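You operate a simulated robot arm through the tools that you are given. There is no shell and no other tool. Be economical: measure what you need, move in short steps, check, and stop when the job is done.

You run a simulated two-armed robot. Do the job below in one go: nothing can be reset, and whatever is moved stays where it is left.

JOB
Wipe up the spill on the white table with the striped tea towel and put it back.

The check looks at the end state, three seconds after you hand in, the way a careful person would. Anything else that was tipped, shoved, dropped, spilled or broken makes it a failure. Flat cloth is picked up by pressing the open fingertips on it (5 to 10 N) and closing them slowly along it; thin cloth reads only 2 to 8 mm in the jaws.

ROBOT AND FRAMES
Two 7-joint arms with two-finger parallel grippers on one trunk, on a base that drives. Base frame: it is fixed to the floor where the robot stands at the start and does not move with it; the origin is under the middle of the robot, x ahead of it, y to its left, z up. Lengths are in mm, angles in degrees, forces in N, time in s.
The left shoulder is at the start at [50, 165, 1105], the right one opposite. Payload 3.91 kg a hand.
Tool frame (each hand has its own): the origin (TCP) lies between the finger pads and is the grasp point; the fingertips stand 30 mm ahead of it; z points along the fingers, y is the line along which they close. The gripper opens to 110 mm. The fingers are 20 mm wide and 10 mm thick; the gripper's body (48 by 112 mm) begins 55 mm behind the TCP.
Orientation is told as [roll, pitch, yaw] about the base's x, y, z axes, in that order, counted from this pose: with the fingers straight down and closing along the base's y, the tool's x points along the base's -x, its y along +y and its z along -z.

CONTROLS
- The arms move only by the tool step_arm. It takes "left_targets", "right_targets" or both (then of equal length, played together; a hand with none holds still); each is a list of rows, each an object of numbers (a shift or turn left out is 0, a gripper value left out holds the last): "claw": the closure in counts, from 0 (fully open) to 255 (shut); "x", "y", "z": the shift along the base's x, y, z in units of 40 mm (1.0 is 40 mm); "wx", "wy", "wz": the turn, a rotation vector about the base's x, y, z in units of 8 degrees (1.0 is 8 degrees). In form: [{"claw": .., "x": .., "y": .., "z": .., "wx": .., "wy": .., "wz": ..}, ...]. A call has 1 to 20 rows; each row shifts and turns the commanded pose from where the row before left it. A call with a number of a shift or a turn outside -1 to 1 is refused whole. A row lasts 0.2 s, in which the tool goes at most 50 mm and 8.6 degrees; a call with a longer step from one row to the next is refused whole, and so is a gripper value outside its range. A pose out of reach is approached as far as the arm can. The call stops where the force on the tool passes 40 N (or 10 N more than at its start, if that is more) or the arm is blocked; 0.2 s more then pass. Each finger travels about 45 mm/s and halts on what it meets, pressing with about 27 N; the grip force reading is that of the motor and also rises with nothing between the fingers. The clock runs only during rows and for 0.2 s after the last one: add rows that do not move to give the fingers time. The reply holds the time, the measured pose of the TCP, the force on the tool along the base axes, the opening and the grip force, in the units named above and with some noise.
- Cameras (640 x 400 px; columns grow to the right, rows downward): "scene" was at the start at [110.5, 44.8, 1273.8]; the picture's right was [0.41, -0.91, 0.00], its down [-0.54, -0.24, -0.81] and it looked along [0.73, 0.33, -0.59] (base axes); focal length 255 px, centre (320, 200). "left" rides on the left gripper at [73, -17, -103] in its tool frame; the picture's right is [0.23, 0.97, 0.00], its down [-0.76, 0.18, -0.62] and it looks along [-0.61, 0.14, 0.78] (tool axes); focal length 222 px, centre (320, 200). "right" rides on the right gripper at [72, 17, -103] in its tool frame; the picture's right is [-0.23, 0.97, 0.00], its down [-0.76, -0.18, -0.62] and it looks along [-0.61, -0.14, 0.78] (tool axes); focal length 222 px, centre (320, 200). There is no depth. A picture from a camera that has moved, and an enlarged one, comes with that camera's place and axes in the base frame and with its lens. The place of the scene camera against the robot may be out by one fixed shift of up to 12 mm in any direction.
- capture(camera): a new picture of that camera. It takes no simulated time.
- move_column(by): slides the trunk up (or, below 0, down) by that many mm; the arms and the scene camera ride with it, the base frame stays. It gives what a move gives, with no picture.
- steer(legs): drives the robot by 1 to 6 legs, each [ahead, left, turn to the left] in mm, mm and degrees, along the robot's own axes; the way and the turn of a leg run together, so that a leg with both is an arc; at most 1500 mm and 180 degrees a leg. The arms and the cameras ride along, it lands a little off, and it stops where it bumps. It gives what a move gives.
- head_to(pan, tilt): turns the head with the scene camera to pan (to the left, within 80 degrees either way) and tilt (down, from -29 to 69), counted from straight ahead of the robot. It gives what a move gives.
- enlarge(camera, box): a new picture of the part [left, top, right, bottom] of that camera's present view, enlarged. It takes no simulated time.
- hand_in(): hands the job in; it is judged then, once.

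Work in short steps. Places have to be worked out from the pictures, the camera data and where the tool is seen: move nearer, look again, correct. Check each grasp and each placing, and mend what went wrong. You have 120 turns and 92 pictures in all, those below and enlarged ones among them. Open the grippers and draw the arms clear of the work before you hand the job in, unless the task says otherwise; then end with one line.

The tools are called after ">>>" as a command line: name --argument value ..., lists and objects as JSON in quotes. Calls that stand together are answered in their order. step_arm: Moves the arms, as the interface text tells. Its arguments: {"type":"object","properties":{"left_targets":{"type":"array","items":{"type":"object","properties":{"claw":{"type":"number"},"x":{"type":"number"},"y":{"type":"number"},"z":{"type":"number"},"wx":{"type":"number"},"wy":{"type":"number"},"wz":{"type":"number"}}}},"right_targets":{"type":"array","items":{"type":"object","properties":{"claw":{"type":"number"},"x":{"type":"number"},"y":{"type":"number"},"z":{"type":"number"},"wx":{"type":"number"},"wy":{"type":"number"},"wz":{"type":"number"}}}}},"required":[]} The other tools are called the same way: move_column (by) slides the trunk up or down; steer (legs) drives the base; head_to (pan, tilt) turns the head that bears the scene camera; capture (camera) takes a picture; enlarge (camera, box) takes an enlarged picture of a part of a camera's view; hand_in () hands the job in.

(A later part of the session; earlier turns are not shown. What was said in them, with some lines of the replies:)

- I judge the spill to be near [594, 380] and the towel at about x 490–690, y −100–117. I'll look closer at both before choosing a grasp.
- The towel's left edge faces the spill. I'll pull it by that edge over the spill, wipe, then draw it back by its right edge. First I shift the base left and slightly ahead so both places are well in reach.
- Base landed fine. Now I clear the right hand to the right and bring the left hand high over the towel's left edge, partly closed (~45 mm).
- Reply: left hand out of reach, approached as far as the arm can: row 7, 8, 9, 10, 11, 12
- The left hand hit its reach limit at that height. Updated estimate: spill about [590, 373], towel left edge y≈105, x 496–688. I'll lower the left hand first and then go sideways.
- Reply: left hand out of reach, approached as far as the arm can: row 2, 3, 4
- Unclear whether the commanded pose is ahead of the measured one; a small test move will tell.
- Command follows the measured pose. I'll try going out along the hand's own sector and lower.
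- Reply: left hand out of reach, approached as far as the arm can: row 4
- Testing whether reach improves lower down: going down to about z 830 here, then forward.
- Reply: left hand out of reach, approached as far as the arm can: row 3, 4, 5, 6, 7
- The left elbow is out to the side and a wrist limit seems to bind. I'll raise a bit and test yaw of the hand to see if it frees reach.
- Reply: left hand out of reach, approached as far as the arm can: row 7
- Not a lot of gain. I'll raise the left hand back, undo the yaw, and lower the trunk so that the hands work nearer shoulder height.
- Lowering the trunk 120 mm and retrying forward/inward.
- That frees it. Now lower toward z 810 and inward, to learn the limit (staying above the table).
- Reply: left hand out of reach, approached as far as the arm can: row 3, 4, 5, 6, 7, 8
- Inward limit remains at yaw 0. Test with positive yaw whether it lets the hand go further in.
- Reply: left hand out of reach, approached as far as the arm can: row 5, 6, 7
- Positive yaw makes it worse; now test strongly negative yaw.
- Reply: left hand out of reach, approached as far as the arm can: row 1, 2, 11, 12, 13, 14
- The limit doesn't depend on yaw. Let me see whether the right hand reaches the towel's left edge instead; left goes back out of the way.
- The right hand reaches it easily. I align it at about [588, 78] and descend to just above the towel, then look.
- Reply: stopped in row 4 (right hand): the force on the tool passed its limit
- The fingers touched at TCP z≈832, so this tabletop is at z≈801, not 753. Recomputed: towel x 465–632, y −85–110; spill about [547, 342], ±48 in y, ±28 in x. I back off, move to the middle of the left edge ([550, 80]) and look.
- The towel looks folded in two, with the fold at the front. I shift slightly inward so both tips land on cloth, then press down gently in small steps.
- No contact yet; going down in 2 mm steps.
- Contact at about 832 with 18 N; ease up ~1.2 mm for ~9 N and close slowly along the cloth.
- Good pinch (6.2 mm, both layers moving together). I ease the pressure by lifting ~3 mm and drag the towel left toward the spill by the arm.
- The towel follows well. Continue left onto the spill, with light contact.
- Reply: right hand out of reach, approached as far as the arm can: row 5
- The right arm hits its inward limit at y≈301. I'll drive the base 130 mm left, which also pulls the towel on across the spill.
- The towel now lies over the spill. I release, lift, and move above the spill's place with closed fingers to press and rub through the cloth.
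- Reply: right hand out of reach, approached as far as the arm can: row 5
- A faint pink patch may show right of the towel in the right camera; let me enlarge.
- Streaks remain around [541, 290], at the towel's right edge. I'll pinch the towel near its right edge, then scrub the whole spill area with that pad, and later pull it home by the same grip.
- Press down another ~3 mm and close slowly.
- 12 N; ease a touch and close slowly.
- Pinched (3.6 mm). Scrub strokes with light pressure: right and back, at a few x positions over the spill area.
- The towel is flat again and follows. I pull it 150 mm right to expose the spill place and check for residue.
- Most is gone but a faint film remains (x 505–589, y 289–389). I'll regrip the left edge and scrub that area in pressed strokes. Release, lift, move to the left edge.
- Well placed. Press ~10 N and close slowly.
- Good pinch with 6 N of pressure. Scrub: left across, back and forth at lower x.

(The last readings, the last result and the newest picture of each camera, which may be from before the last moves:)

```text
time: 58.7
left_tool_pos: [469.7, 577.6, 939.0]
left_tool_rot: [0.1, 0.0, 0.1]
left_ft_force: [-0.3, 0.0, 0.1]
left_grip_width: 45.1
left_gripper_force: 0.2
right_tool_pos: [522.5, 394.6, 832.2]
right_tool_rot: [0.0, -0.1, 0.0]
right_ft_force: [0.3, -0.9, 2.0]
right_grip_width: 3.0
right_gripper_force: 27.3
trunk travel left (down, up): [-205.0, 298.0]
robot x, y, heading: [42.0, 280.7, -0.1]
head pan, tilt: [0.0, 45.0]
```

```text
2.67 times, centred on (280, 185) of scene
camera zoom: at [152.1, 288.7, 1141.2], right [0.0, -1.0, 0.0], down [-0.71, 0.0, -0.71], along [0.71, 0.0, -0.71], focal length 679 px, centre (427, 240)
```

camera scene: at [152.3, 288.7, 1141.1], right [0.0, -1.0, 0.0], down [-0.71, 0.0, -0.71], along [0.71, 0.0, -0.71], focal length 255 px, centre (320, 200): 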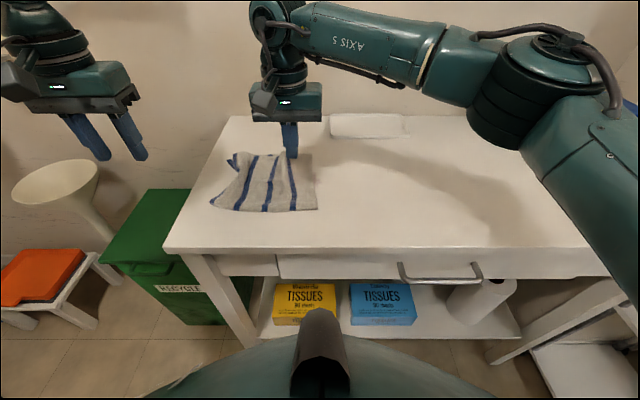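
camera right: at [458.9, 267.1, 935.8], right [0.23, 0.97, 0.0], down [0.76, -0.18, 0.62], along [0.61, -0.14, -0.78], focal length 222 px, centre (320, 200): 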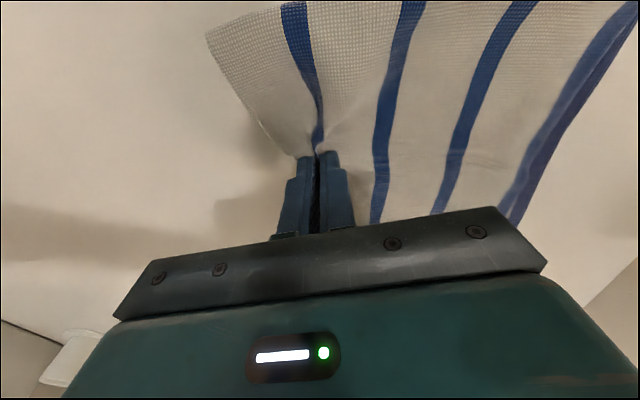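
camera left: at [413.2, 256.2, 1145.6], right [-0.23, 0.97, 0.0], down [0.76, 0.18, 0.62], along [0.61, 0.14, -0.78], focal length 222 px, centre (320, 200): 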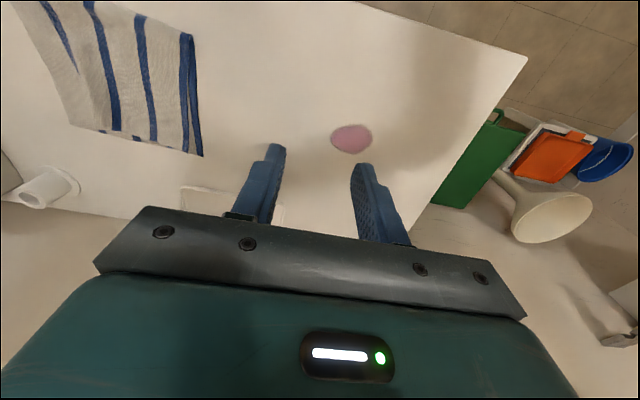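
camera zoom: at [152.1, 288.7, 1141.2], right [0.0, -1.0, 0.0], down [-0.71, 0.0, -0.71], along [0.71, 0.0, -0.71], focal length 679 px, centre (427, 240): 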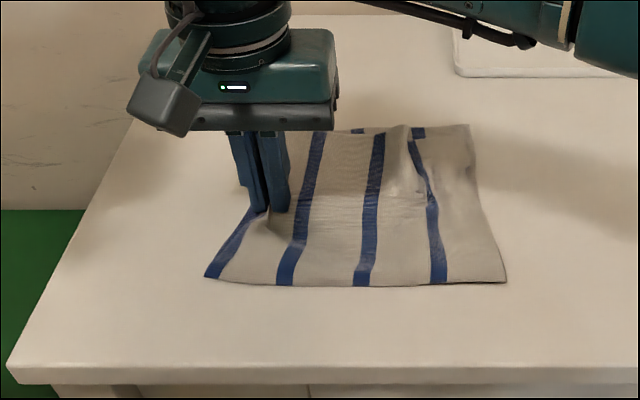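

Working well; pressure fell to 2 N, so press slightly more and stroke at x≈510, then move up to x≈560–580.

>>> step_arm --right_targets '[{"z": -0.025}, {"x": -0.3, "y": -0.4}, {"y": -0.6}, {"y": -0.6}, {"y": -0.6}, {"y": -0.2}, {"y": 0.6}, {"y": 0.6}, {"y": 0.6}, {"y": 0.6}, {"x": 0.6}, {"x": 0.6}, {"x": 0.2, "y": -0.4}, {"y": -0.6}, {"y": -0.6}, {"y": -0.6}, {"x": 0.3, "y": 0.3}, {"y": 0.6}, {"y": 0.6}, {"y": 0.6}]'

>>> step_arm --right_targets '[{"x": 0.3, "y": -0.4}, {"y": -0.6}, {"y": -0.6}, {"y": -0.6}, {"x": 0.2, "y": 0.3}, {"y": 0.6}, {"y": 0.6}, {"y": 0.6}, {"x": -0.6}, {"x": -0.4, "y": -0.4}, {"y": -0.6}, {"y": -0.6}, {"y": -0.6}, {"y": 0.6}, {"y": 0.6}, {"y": 0.6}, {"y": 0.5}, {}]'

>>> enlarge --camera "scene" --box '[160, 110, 400, 260]'

```text
time: 62.9
left_tool_pos: [469.1, 577.6, 939.0]
left_tool_rot: [0.0, 0.0, 0.0]
left_ft_force: [-0.4, -0.4, -0.2]
left_grip_width: 45.2
left_gripper_force: 0.0
right_tool_pos: [577.6, 390.4, 832.2]
right_tool_rot: [0.0, 0.0, -0.1]
right_ft_force: [-1.7, -2.0, 12.7]
right_grip_width: 3.0
right_gripper_force: 26.8
trunk travel left (down, up): [-205.0, 298.0]
robot x, y, heading: [37.6, 279.8, -0.2]
head pan, tilt: [0.0, 45.0]
```

```text
time: 66.7
left_tool_pos: [469.0, 577.6, 938.3]
left_tool_rot: [0.2, -0.1, -0.1]
left_ft_force: [0.2, 0.5, 0.0]
left_grip_width: 45.3
left_gripper_force: 0.1
right_tool_pos: [557.6, 388.5, 831.6]
right_tool_rot: [-0.1, -0.1, 0.0]
right_ft_force: [-0.5, -4.3, 13.7]
right_grip_width: 3.3
right_gripper_force: 27.2
trunk travel left (down, up): [-205.0, 298.0]
robot x, y, heading: [43.4, 281.4, 0.1]
head pan, tilt: [0.0, 45.0]
```

```text
2.67 times, centred on (280, 185) of scene
camera zoom: at [151.3, 288.2, 1141.3], right [0.0, -1.0, 0.0], down [-0.71, 0.0, -0.71], along [0.71, 0.0, -0.71], focal length 679 px, centre (427, 240)
```

zoom: 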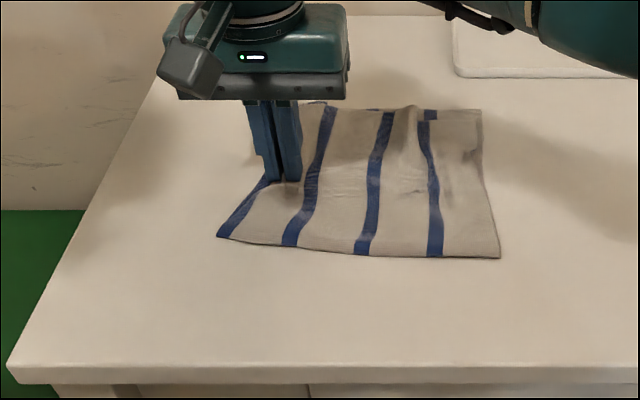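

Scrubbed thoroughly. Now release and regrip near the right edge (about [555, 270]) to pull the towel home and inspect.

>>> step_arm --right_targets '[{"z": 0.02}, {"claw": 215}, {"claw": 174}, {"z": 0.5}, {"z": 0.5}, {"y": -0.8}, {"y": -0.8}, {"y": -0.8}, {"y": -0.55}, {"z": -0.6}, {"z": -0.2}, {"z": -0.1}, {}]'

>>> enlarge --camera "scene" --box '[160, 110, 400, 260]'

```text
time: 69.5
left_tool_pos: [470.5, 577.2, 938.6]
left_tool_rot: [0.1, 0.0, 0.0]
left_ft_force: [0.4, -0.2, -0.4]
left_grip_width: 45.1
left_gripper_force: 0.1
right_tool_pos: [558.6, 270.7, 835.8]
right_tool_rot: [0.0, -0.1, 0.0]
right_ft_force: [0.6, -0.4, 0.3]
right_grip_width: 35.0
right_gripper_force: 0.1
trunk travel left (down, up): [-205.0, 298.0]
robot x, y, heading: [40.3, 279.2, -0.1]
head pan, tilt: [0.0, 45.0]
```

```text
2.67 times, centred on (280, 185) of scene
camera zoom: at [152.3, 288.7, 1141.1], right [0.0, -1.0, 0.0], down [-0.71, 0.0, -0.71], along [0.71, 0.0, -0.71], focal length 679 px, centre (427, 240)
```

zoom: 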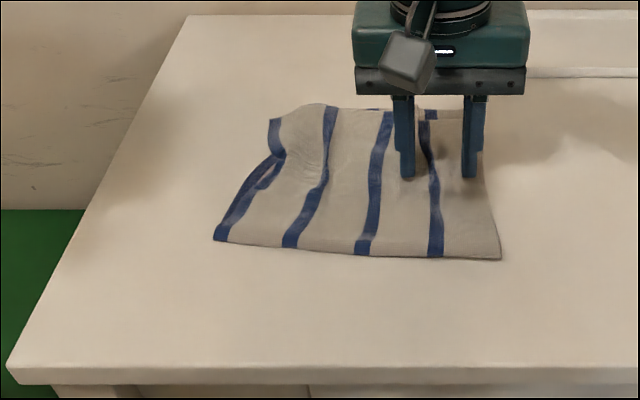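

Fingers are on the right portion. Press, close, then pull right 160 mm and look.

>>> step_arm --right_targets '[{"z": -0.09}, {}, {"claw": 182}, {"claw": 190}, {"claw": 198}, {"claw": 206}, {"claw": 214}, {"claw": 222}, {"claw": 230}, {"claw": 240}, {"claw": 255}, {}, {}]'

>>> step_arm --right_targets '[{"y": -0.5}, {"y": -0.5}, {"y": -0.5}, {"y": -0.5}, {"x": -0.2, "y": -0.5}, {"x": -0.2, "y": -0.5}, {"y": -0.5}, {"y": -0.5}, {}]'

>>> enlarge --camera "scene" --box '[200, 110, 440, 260]'

```text
time: 72.3
left_tool_pos: [469.4, 577.4, 938.0]
left_tool_rot: [0.0, 0.1, 0.0]
left_ft_force: [-0.8, 0.1, 1.0]
left_grip_width: 45.3
left_gripper_force: 0.0
right_tool_pos: [557.9, 270.8, 831.5]
right_tool_rot: [0.0, -0.1, 0.0]
right_ft_force: [-0.7, 0.0, 5.0]
right_grip_width: 6.2
right_gripper_force: 26.7
trunk travel left (down, up): [-205.0, 298.0]
robot x, y, heading: [37.4, 277.1, -0.1]
head pan, tilt: [0.0, 45.0]
```

```text
time: 74.3
left_tool_pos: [470.4, 577.5, 937.2]
left_tool_rot: [0.0, 0.0, -0.1]
left_ft_force: [-0.7, -0.4, 0.0]
left_grip_width: 45.3
left_gripper_force: 0.1
right_tool_pos: [541.7, 110.3, 831.3]
right_tool_rot: [0.0, 0.0, 0.0]
right_ft_force: [0.4, 0.9, 0.5]
right_grip_width: 6.0
right_gripper_force: 26.6
trunk travel left (down, up): [-205.0, 298.0]
robot x, y, heading: [43.8, 281.9, -0.2]
head pan, tilt: [0.0, 45.0]
```

```text
2.67 times, centred on (320, 185) of scene
camera zoom: at [152.2, 288.7, 1141.1], right [0.0, -1.0, 0.0], down [-0.71, 0.0, -0.71], along [0.71, 0.0, -0.71], focal length 679 px, centre (320, 240)
```

zoom: 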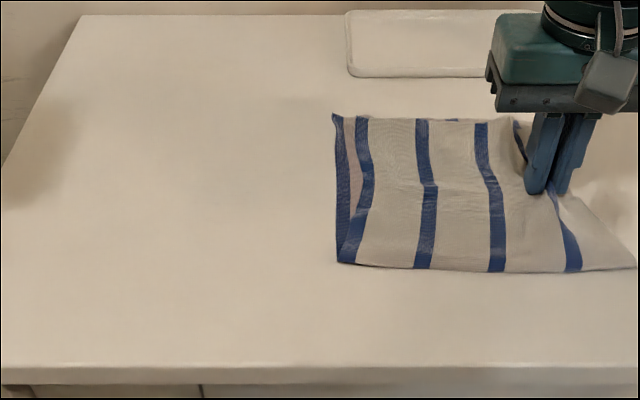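

The film is gone. The towel's left edge is at y≈275 and was at ≈110, x already right; I drive the base 165 mm right so the towel slides home with a safe arm pose.

>>> steer --legs '[[0, -165, 0]]'

>>> capture --camera "scene"

```text
time: 75.7
left_tool_pos: [469.9, 415.3, 938.8]
left_tool_rot: [0.0, 0.1, 0.1]
left_ft_force: [-0.1, -0.9, -1.2]
left_grip_width: 45.2
left_gripper_force: 0.1
right_tool_pos: [543.1, -52.7, 831.9]
right_tool_rot: [-0.1, -0.1, 0.1]
right_ft_force: [-0.4, -1.1, 1.0]
right_grip_width: 5.8
right_gripper_force: 26.9
trunk travel left (down, up): [-205.0, 298.0]
robot x, y, heading: [39.3, 114.9, 0.1]
head pan, tilt: [0.0, 45.0]
```

```text
59 pictures are left
camera scene: at [152.2, 124.9, 1141.2], right [0.0, -1.0, 0.0], down [-0.71, 0.0, -0.71], along [0.71, 0.0, -0.71], focal length 255 px, centre (320, 200)
```

scene: 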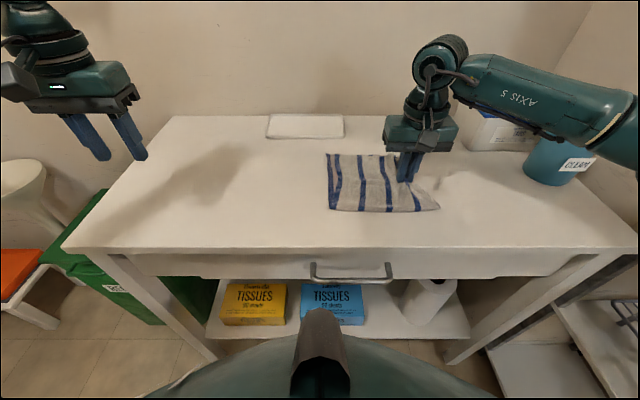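

The left edge is back at y≈107. Release, opening gently, and lift clear, then check shape and table.

>>> step_arm --right_targets '[{"claw": 225}, {"claw": 200}, {"claw": 180}, {"claw": 170}, {"z": 0.3}, {"z": 0.5}, {"z": 0.7}, {"z": 0.7}, {"x": -0.7}, {"x": -0.7}, {}]'

>>> enlarge --camera "scene" --box '[300, 110, 480, 222]'

>>> enlarge --camera "scene" --box '[120, 110, 320, 235]'

>>> capture --camera "right"

>>> capture --camera "left"

```text
time: 78.1
left_tool_pos: [469.8, 415.5, 938.0]
left_tool_rot: [-0.1, 0.0, 0.2]
left_ft_force: [0.0, -0.4, -0.8]
left_grip_width: 45.3
left_gripper_force: 0.1
right_tool_pos: [486.0, -53.6, 920.6]
right_tool_rot: [0.0, -0.1, 0.0]
right_ft_force: [0.4, -0.5, -0.4]
right_grip_width: 36.5
right_gripper_force: 0.0
trunk travel left (down, up): [-205.0, 298.0]
robot x, y, heading: [41.8, 116.8, -0.1]
head pan, tilt: [0.0, 45.0]
```

```text
3.56 times, centred on (390, 166) of scene
camera zoom: at [152.3, 125.1, 1141.1], right [0.0, -1.0, 0.0], down [-0.71, 0.0, -0.71], along [0.71, 0.0, -0.71], focal length 905 px, centre (71, 321)
```

zoom: 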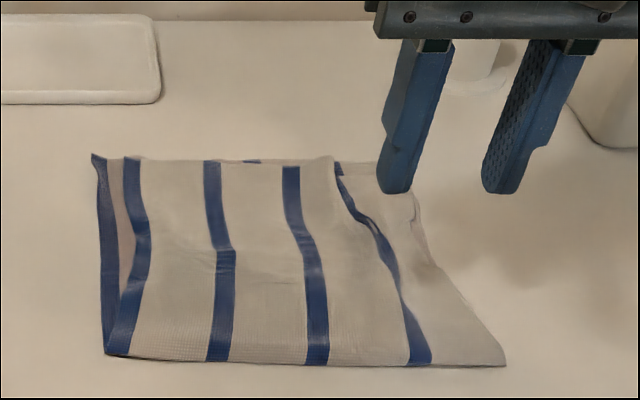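

```text
3.20 times, centred on (220, 172) of scene
camera zoom: at [152.3, 125.1, 1141.1], right [0.0, -1.0, 0.0], down [-0.71, 0.0, -0.71], along [0.71, 0.0, -0.71], focal length 815 px, centre (640, 288)
```

zoom: 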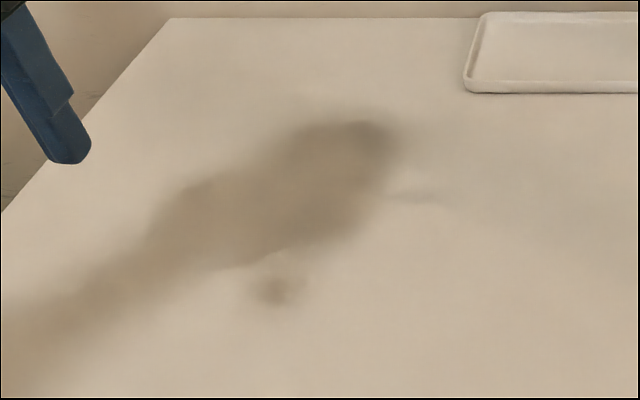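

```text
56 pictures are left
camera right: at [415.2, -37.4, 1023.7], right [0.23, 0.97, 0.0], down [0.76, -0.18, 0.62], along [0.61, -0.14, -0.78], focal length 222 px, centre (320, 200)
```

right: 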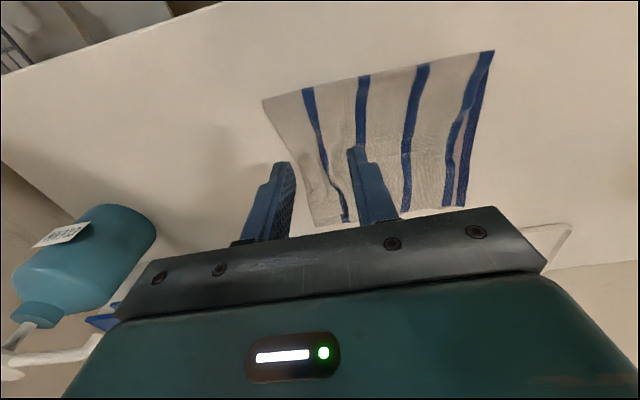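

```text
55 pictures are left
camera left: at [397.8, 398.2, 1041.1], right [-0.23, 0.97, 0.0], down [0.76, 0.18, 0.62], along [0.61, 0.14, -0.78], focal length 222 px, centre (320, 200)
```

left: 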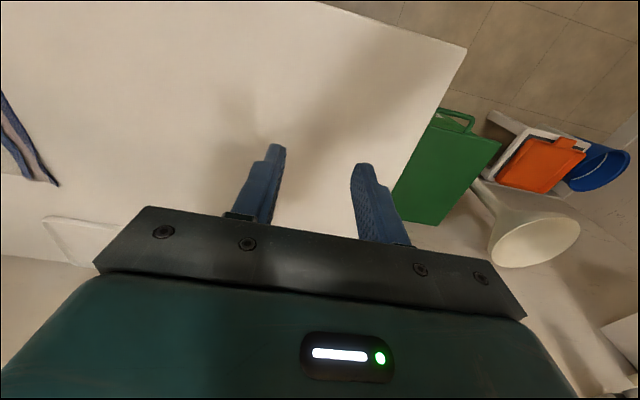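

Towel is back within about 10 mm of its place and lying much as before; the spill area shows only arm shadows. I open both grippers, raise and withdraw the arms, then take a last look.

>>> step_arm --left_targets '[{"z": 0.7, "claw": 0}, {"z": 0.7}, {"z": 0.7}, {"x": -0.7, "y": 0.5}, {"x": -0.7, "y": 0.5}, {"x": -0.7, "y": 0.5}, {}]' --right_targets '[{"z": 0.8}, {"z": 0.8}, {"z": 0.8}, {"x": -0.7, "claw": 0}, {"x": -0.7}, {"x": -0.7}, {}]'

>>> capture --camera "scene"

>>> enlarge --camera "scene" --box '[120, 110, 320, 235]'

```text
time: 79.7
left_tool_pos: [386.3, 475.5, 1021.9]
left_tool_rot: [0.1, 0.0, 0.1]
left_ft_force: [-0.5, 0.6, -0.3]
left_grip_width: 109.9
left_gripper_force: 0.1
right_tool_pos: [401.9, -51.6, 1017.4]
right_tool_rot: [-0.1, -0.1, -0.2]
right_ft_force: [-0.5, -0.4, -0.7]
right_grip_width: 110.1
right_gripper_force: 0.1
trunk travel left (down, up): [-205.0, 298.0]
robot x, y, heading: [41.5, 115.5, -0.0]
head pan, tilt: [0.0, 45.0]
```

```text
54 pictures are left
camera scene: at [152.3, 125.1, 1141.1], right [0.0, -1.0, 0.0], down [-0.71, 0.0, -0.71], along [0.71, 0.0, -0.71], focal length 255 px, centre (320, 200)
```

scene: 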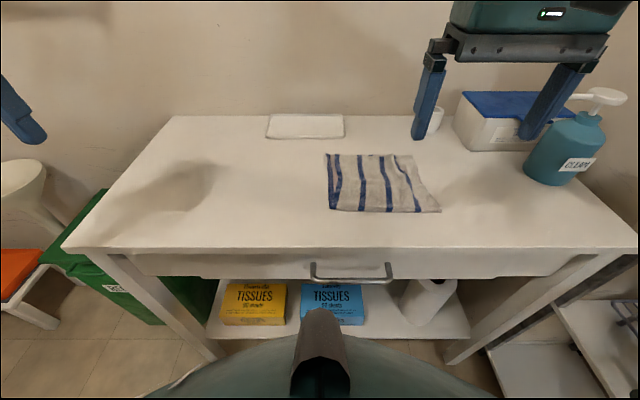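

```text
3.20 times, centred on (220, 172) of scene
camera zoom: at [152.3, 125.1, 1141.1], right [0.0, -1.0, 0.0], down [-0.71, 0.0, -0.71], along [0.71, 0.0, -0.71], focal length 815 px, centre (640, 288)
```

zoom: 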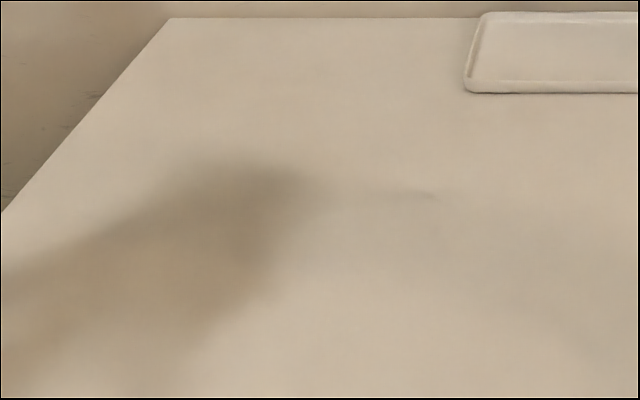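

There's a small faint mark near [580, 265]; I check it closer.

>>> enlarge --camera "scene" --box '[225, 155, 285, 193]'

```text
10.53 times, centred on (255, 174) of scene
camera zoom: at [152.3, 125.1, 1141.1], right [0.0, -1.0, 0.0], down [-0.71, 0.0, -0.71], along [0.71, 0.0, -0.71], focal length 2680 px, centre (1004, 474)
```

zoom: 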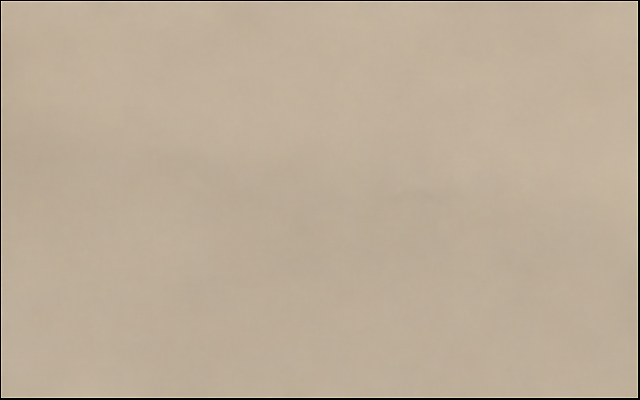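

Only soft shading, no stain. Arms are clear, grippers open, towel home; handing in.

>>> hand_in

```text
The job is handed in.
```

The spill is wiped up. The striped towel is back in its place to within about 10 mm at three corners. The back-right corner lies slightly crumpled, about 30 mm short of where it was.
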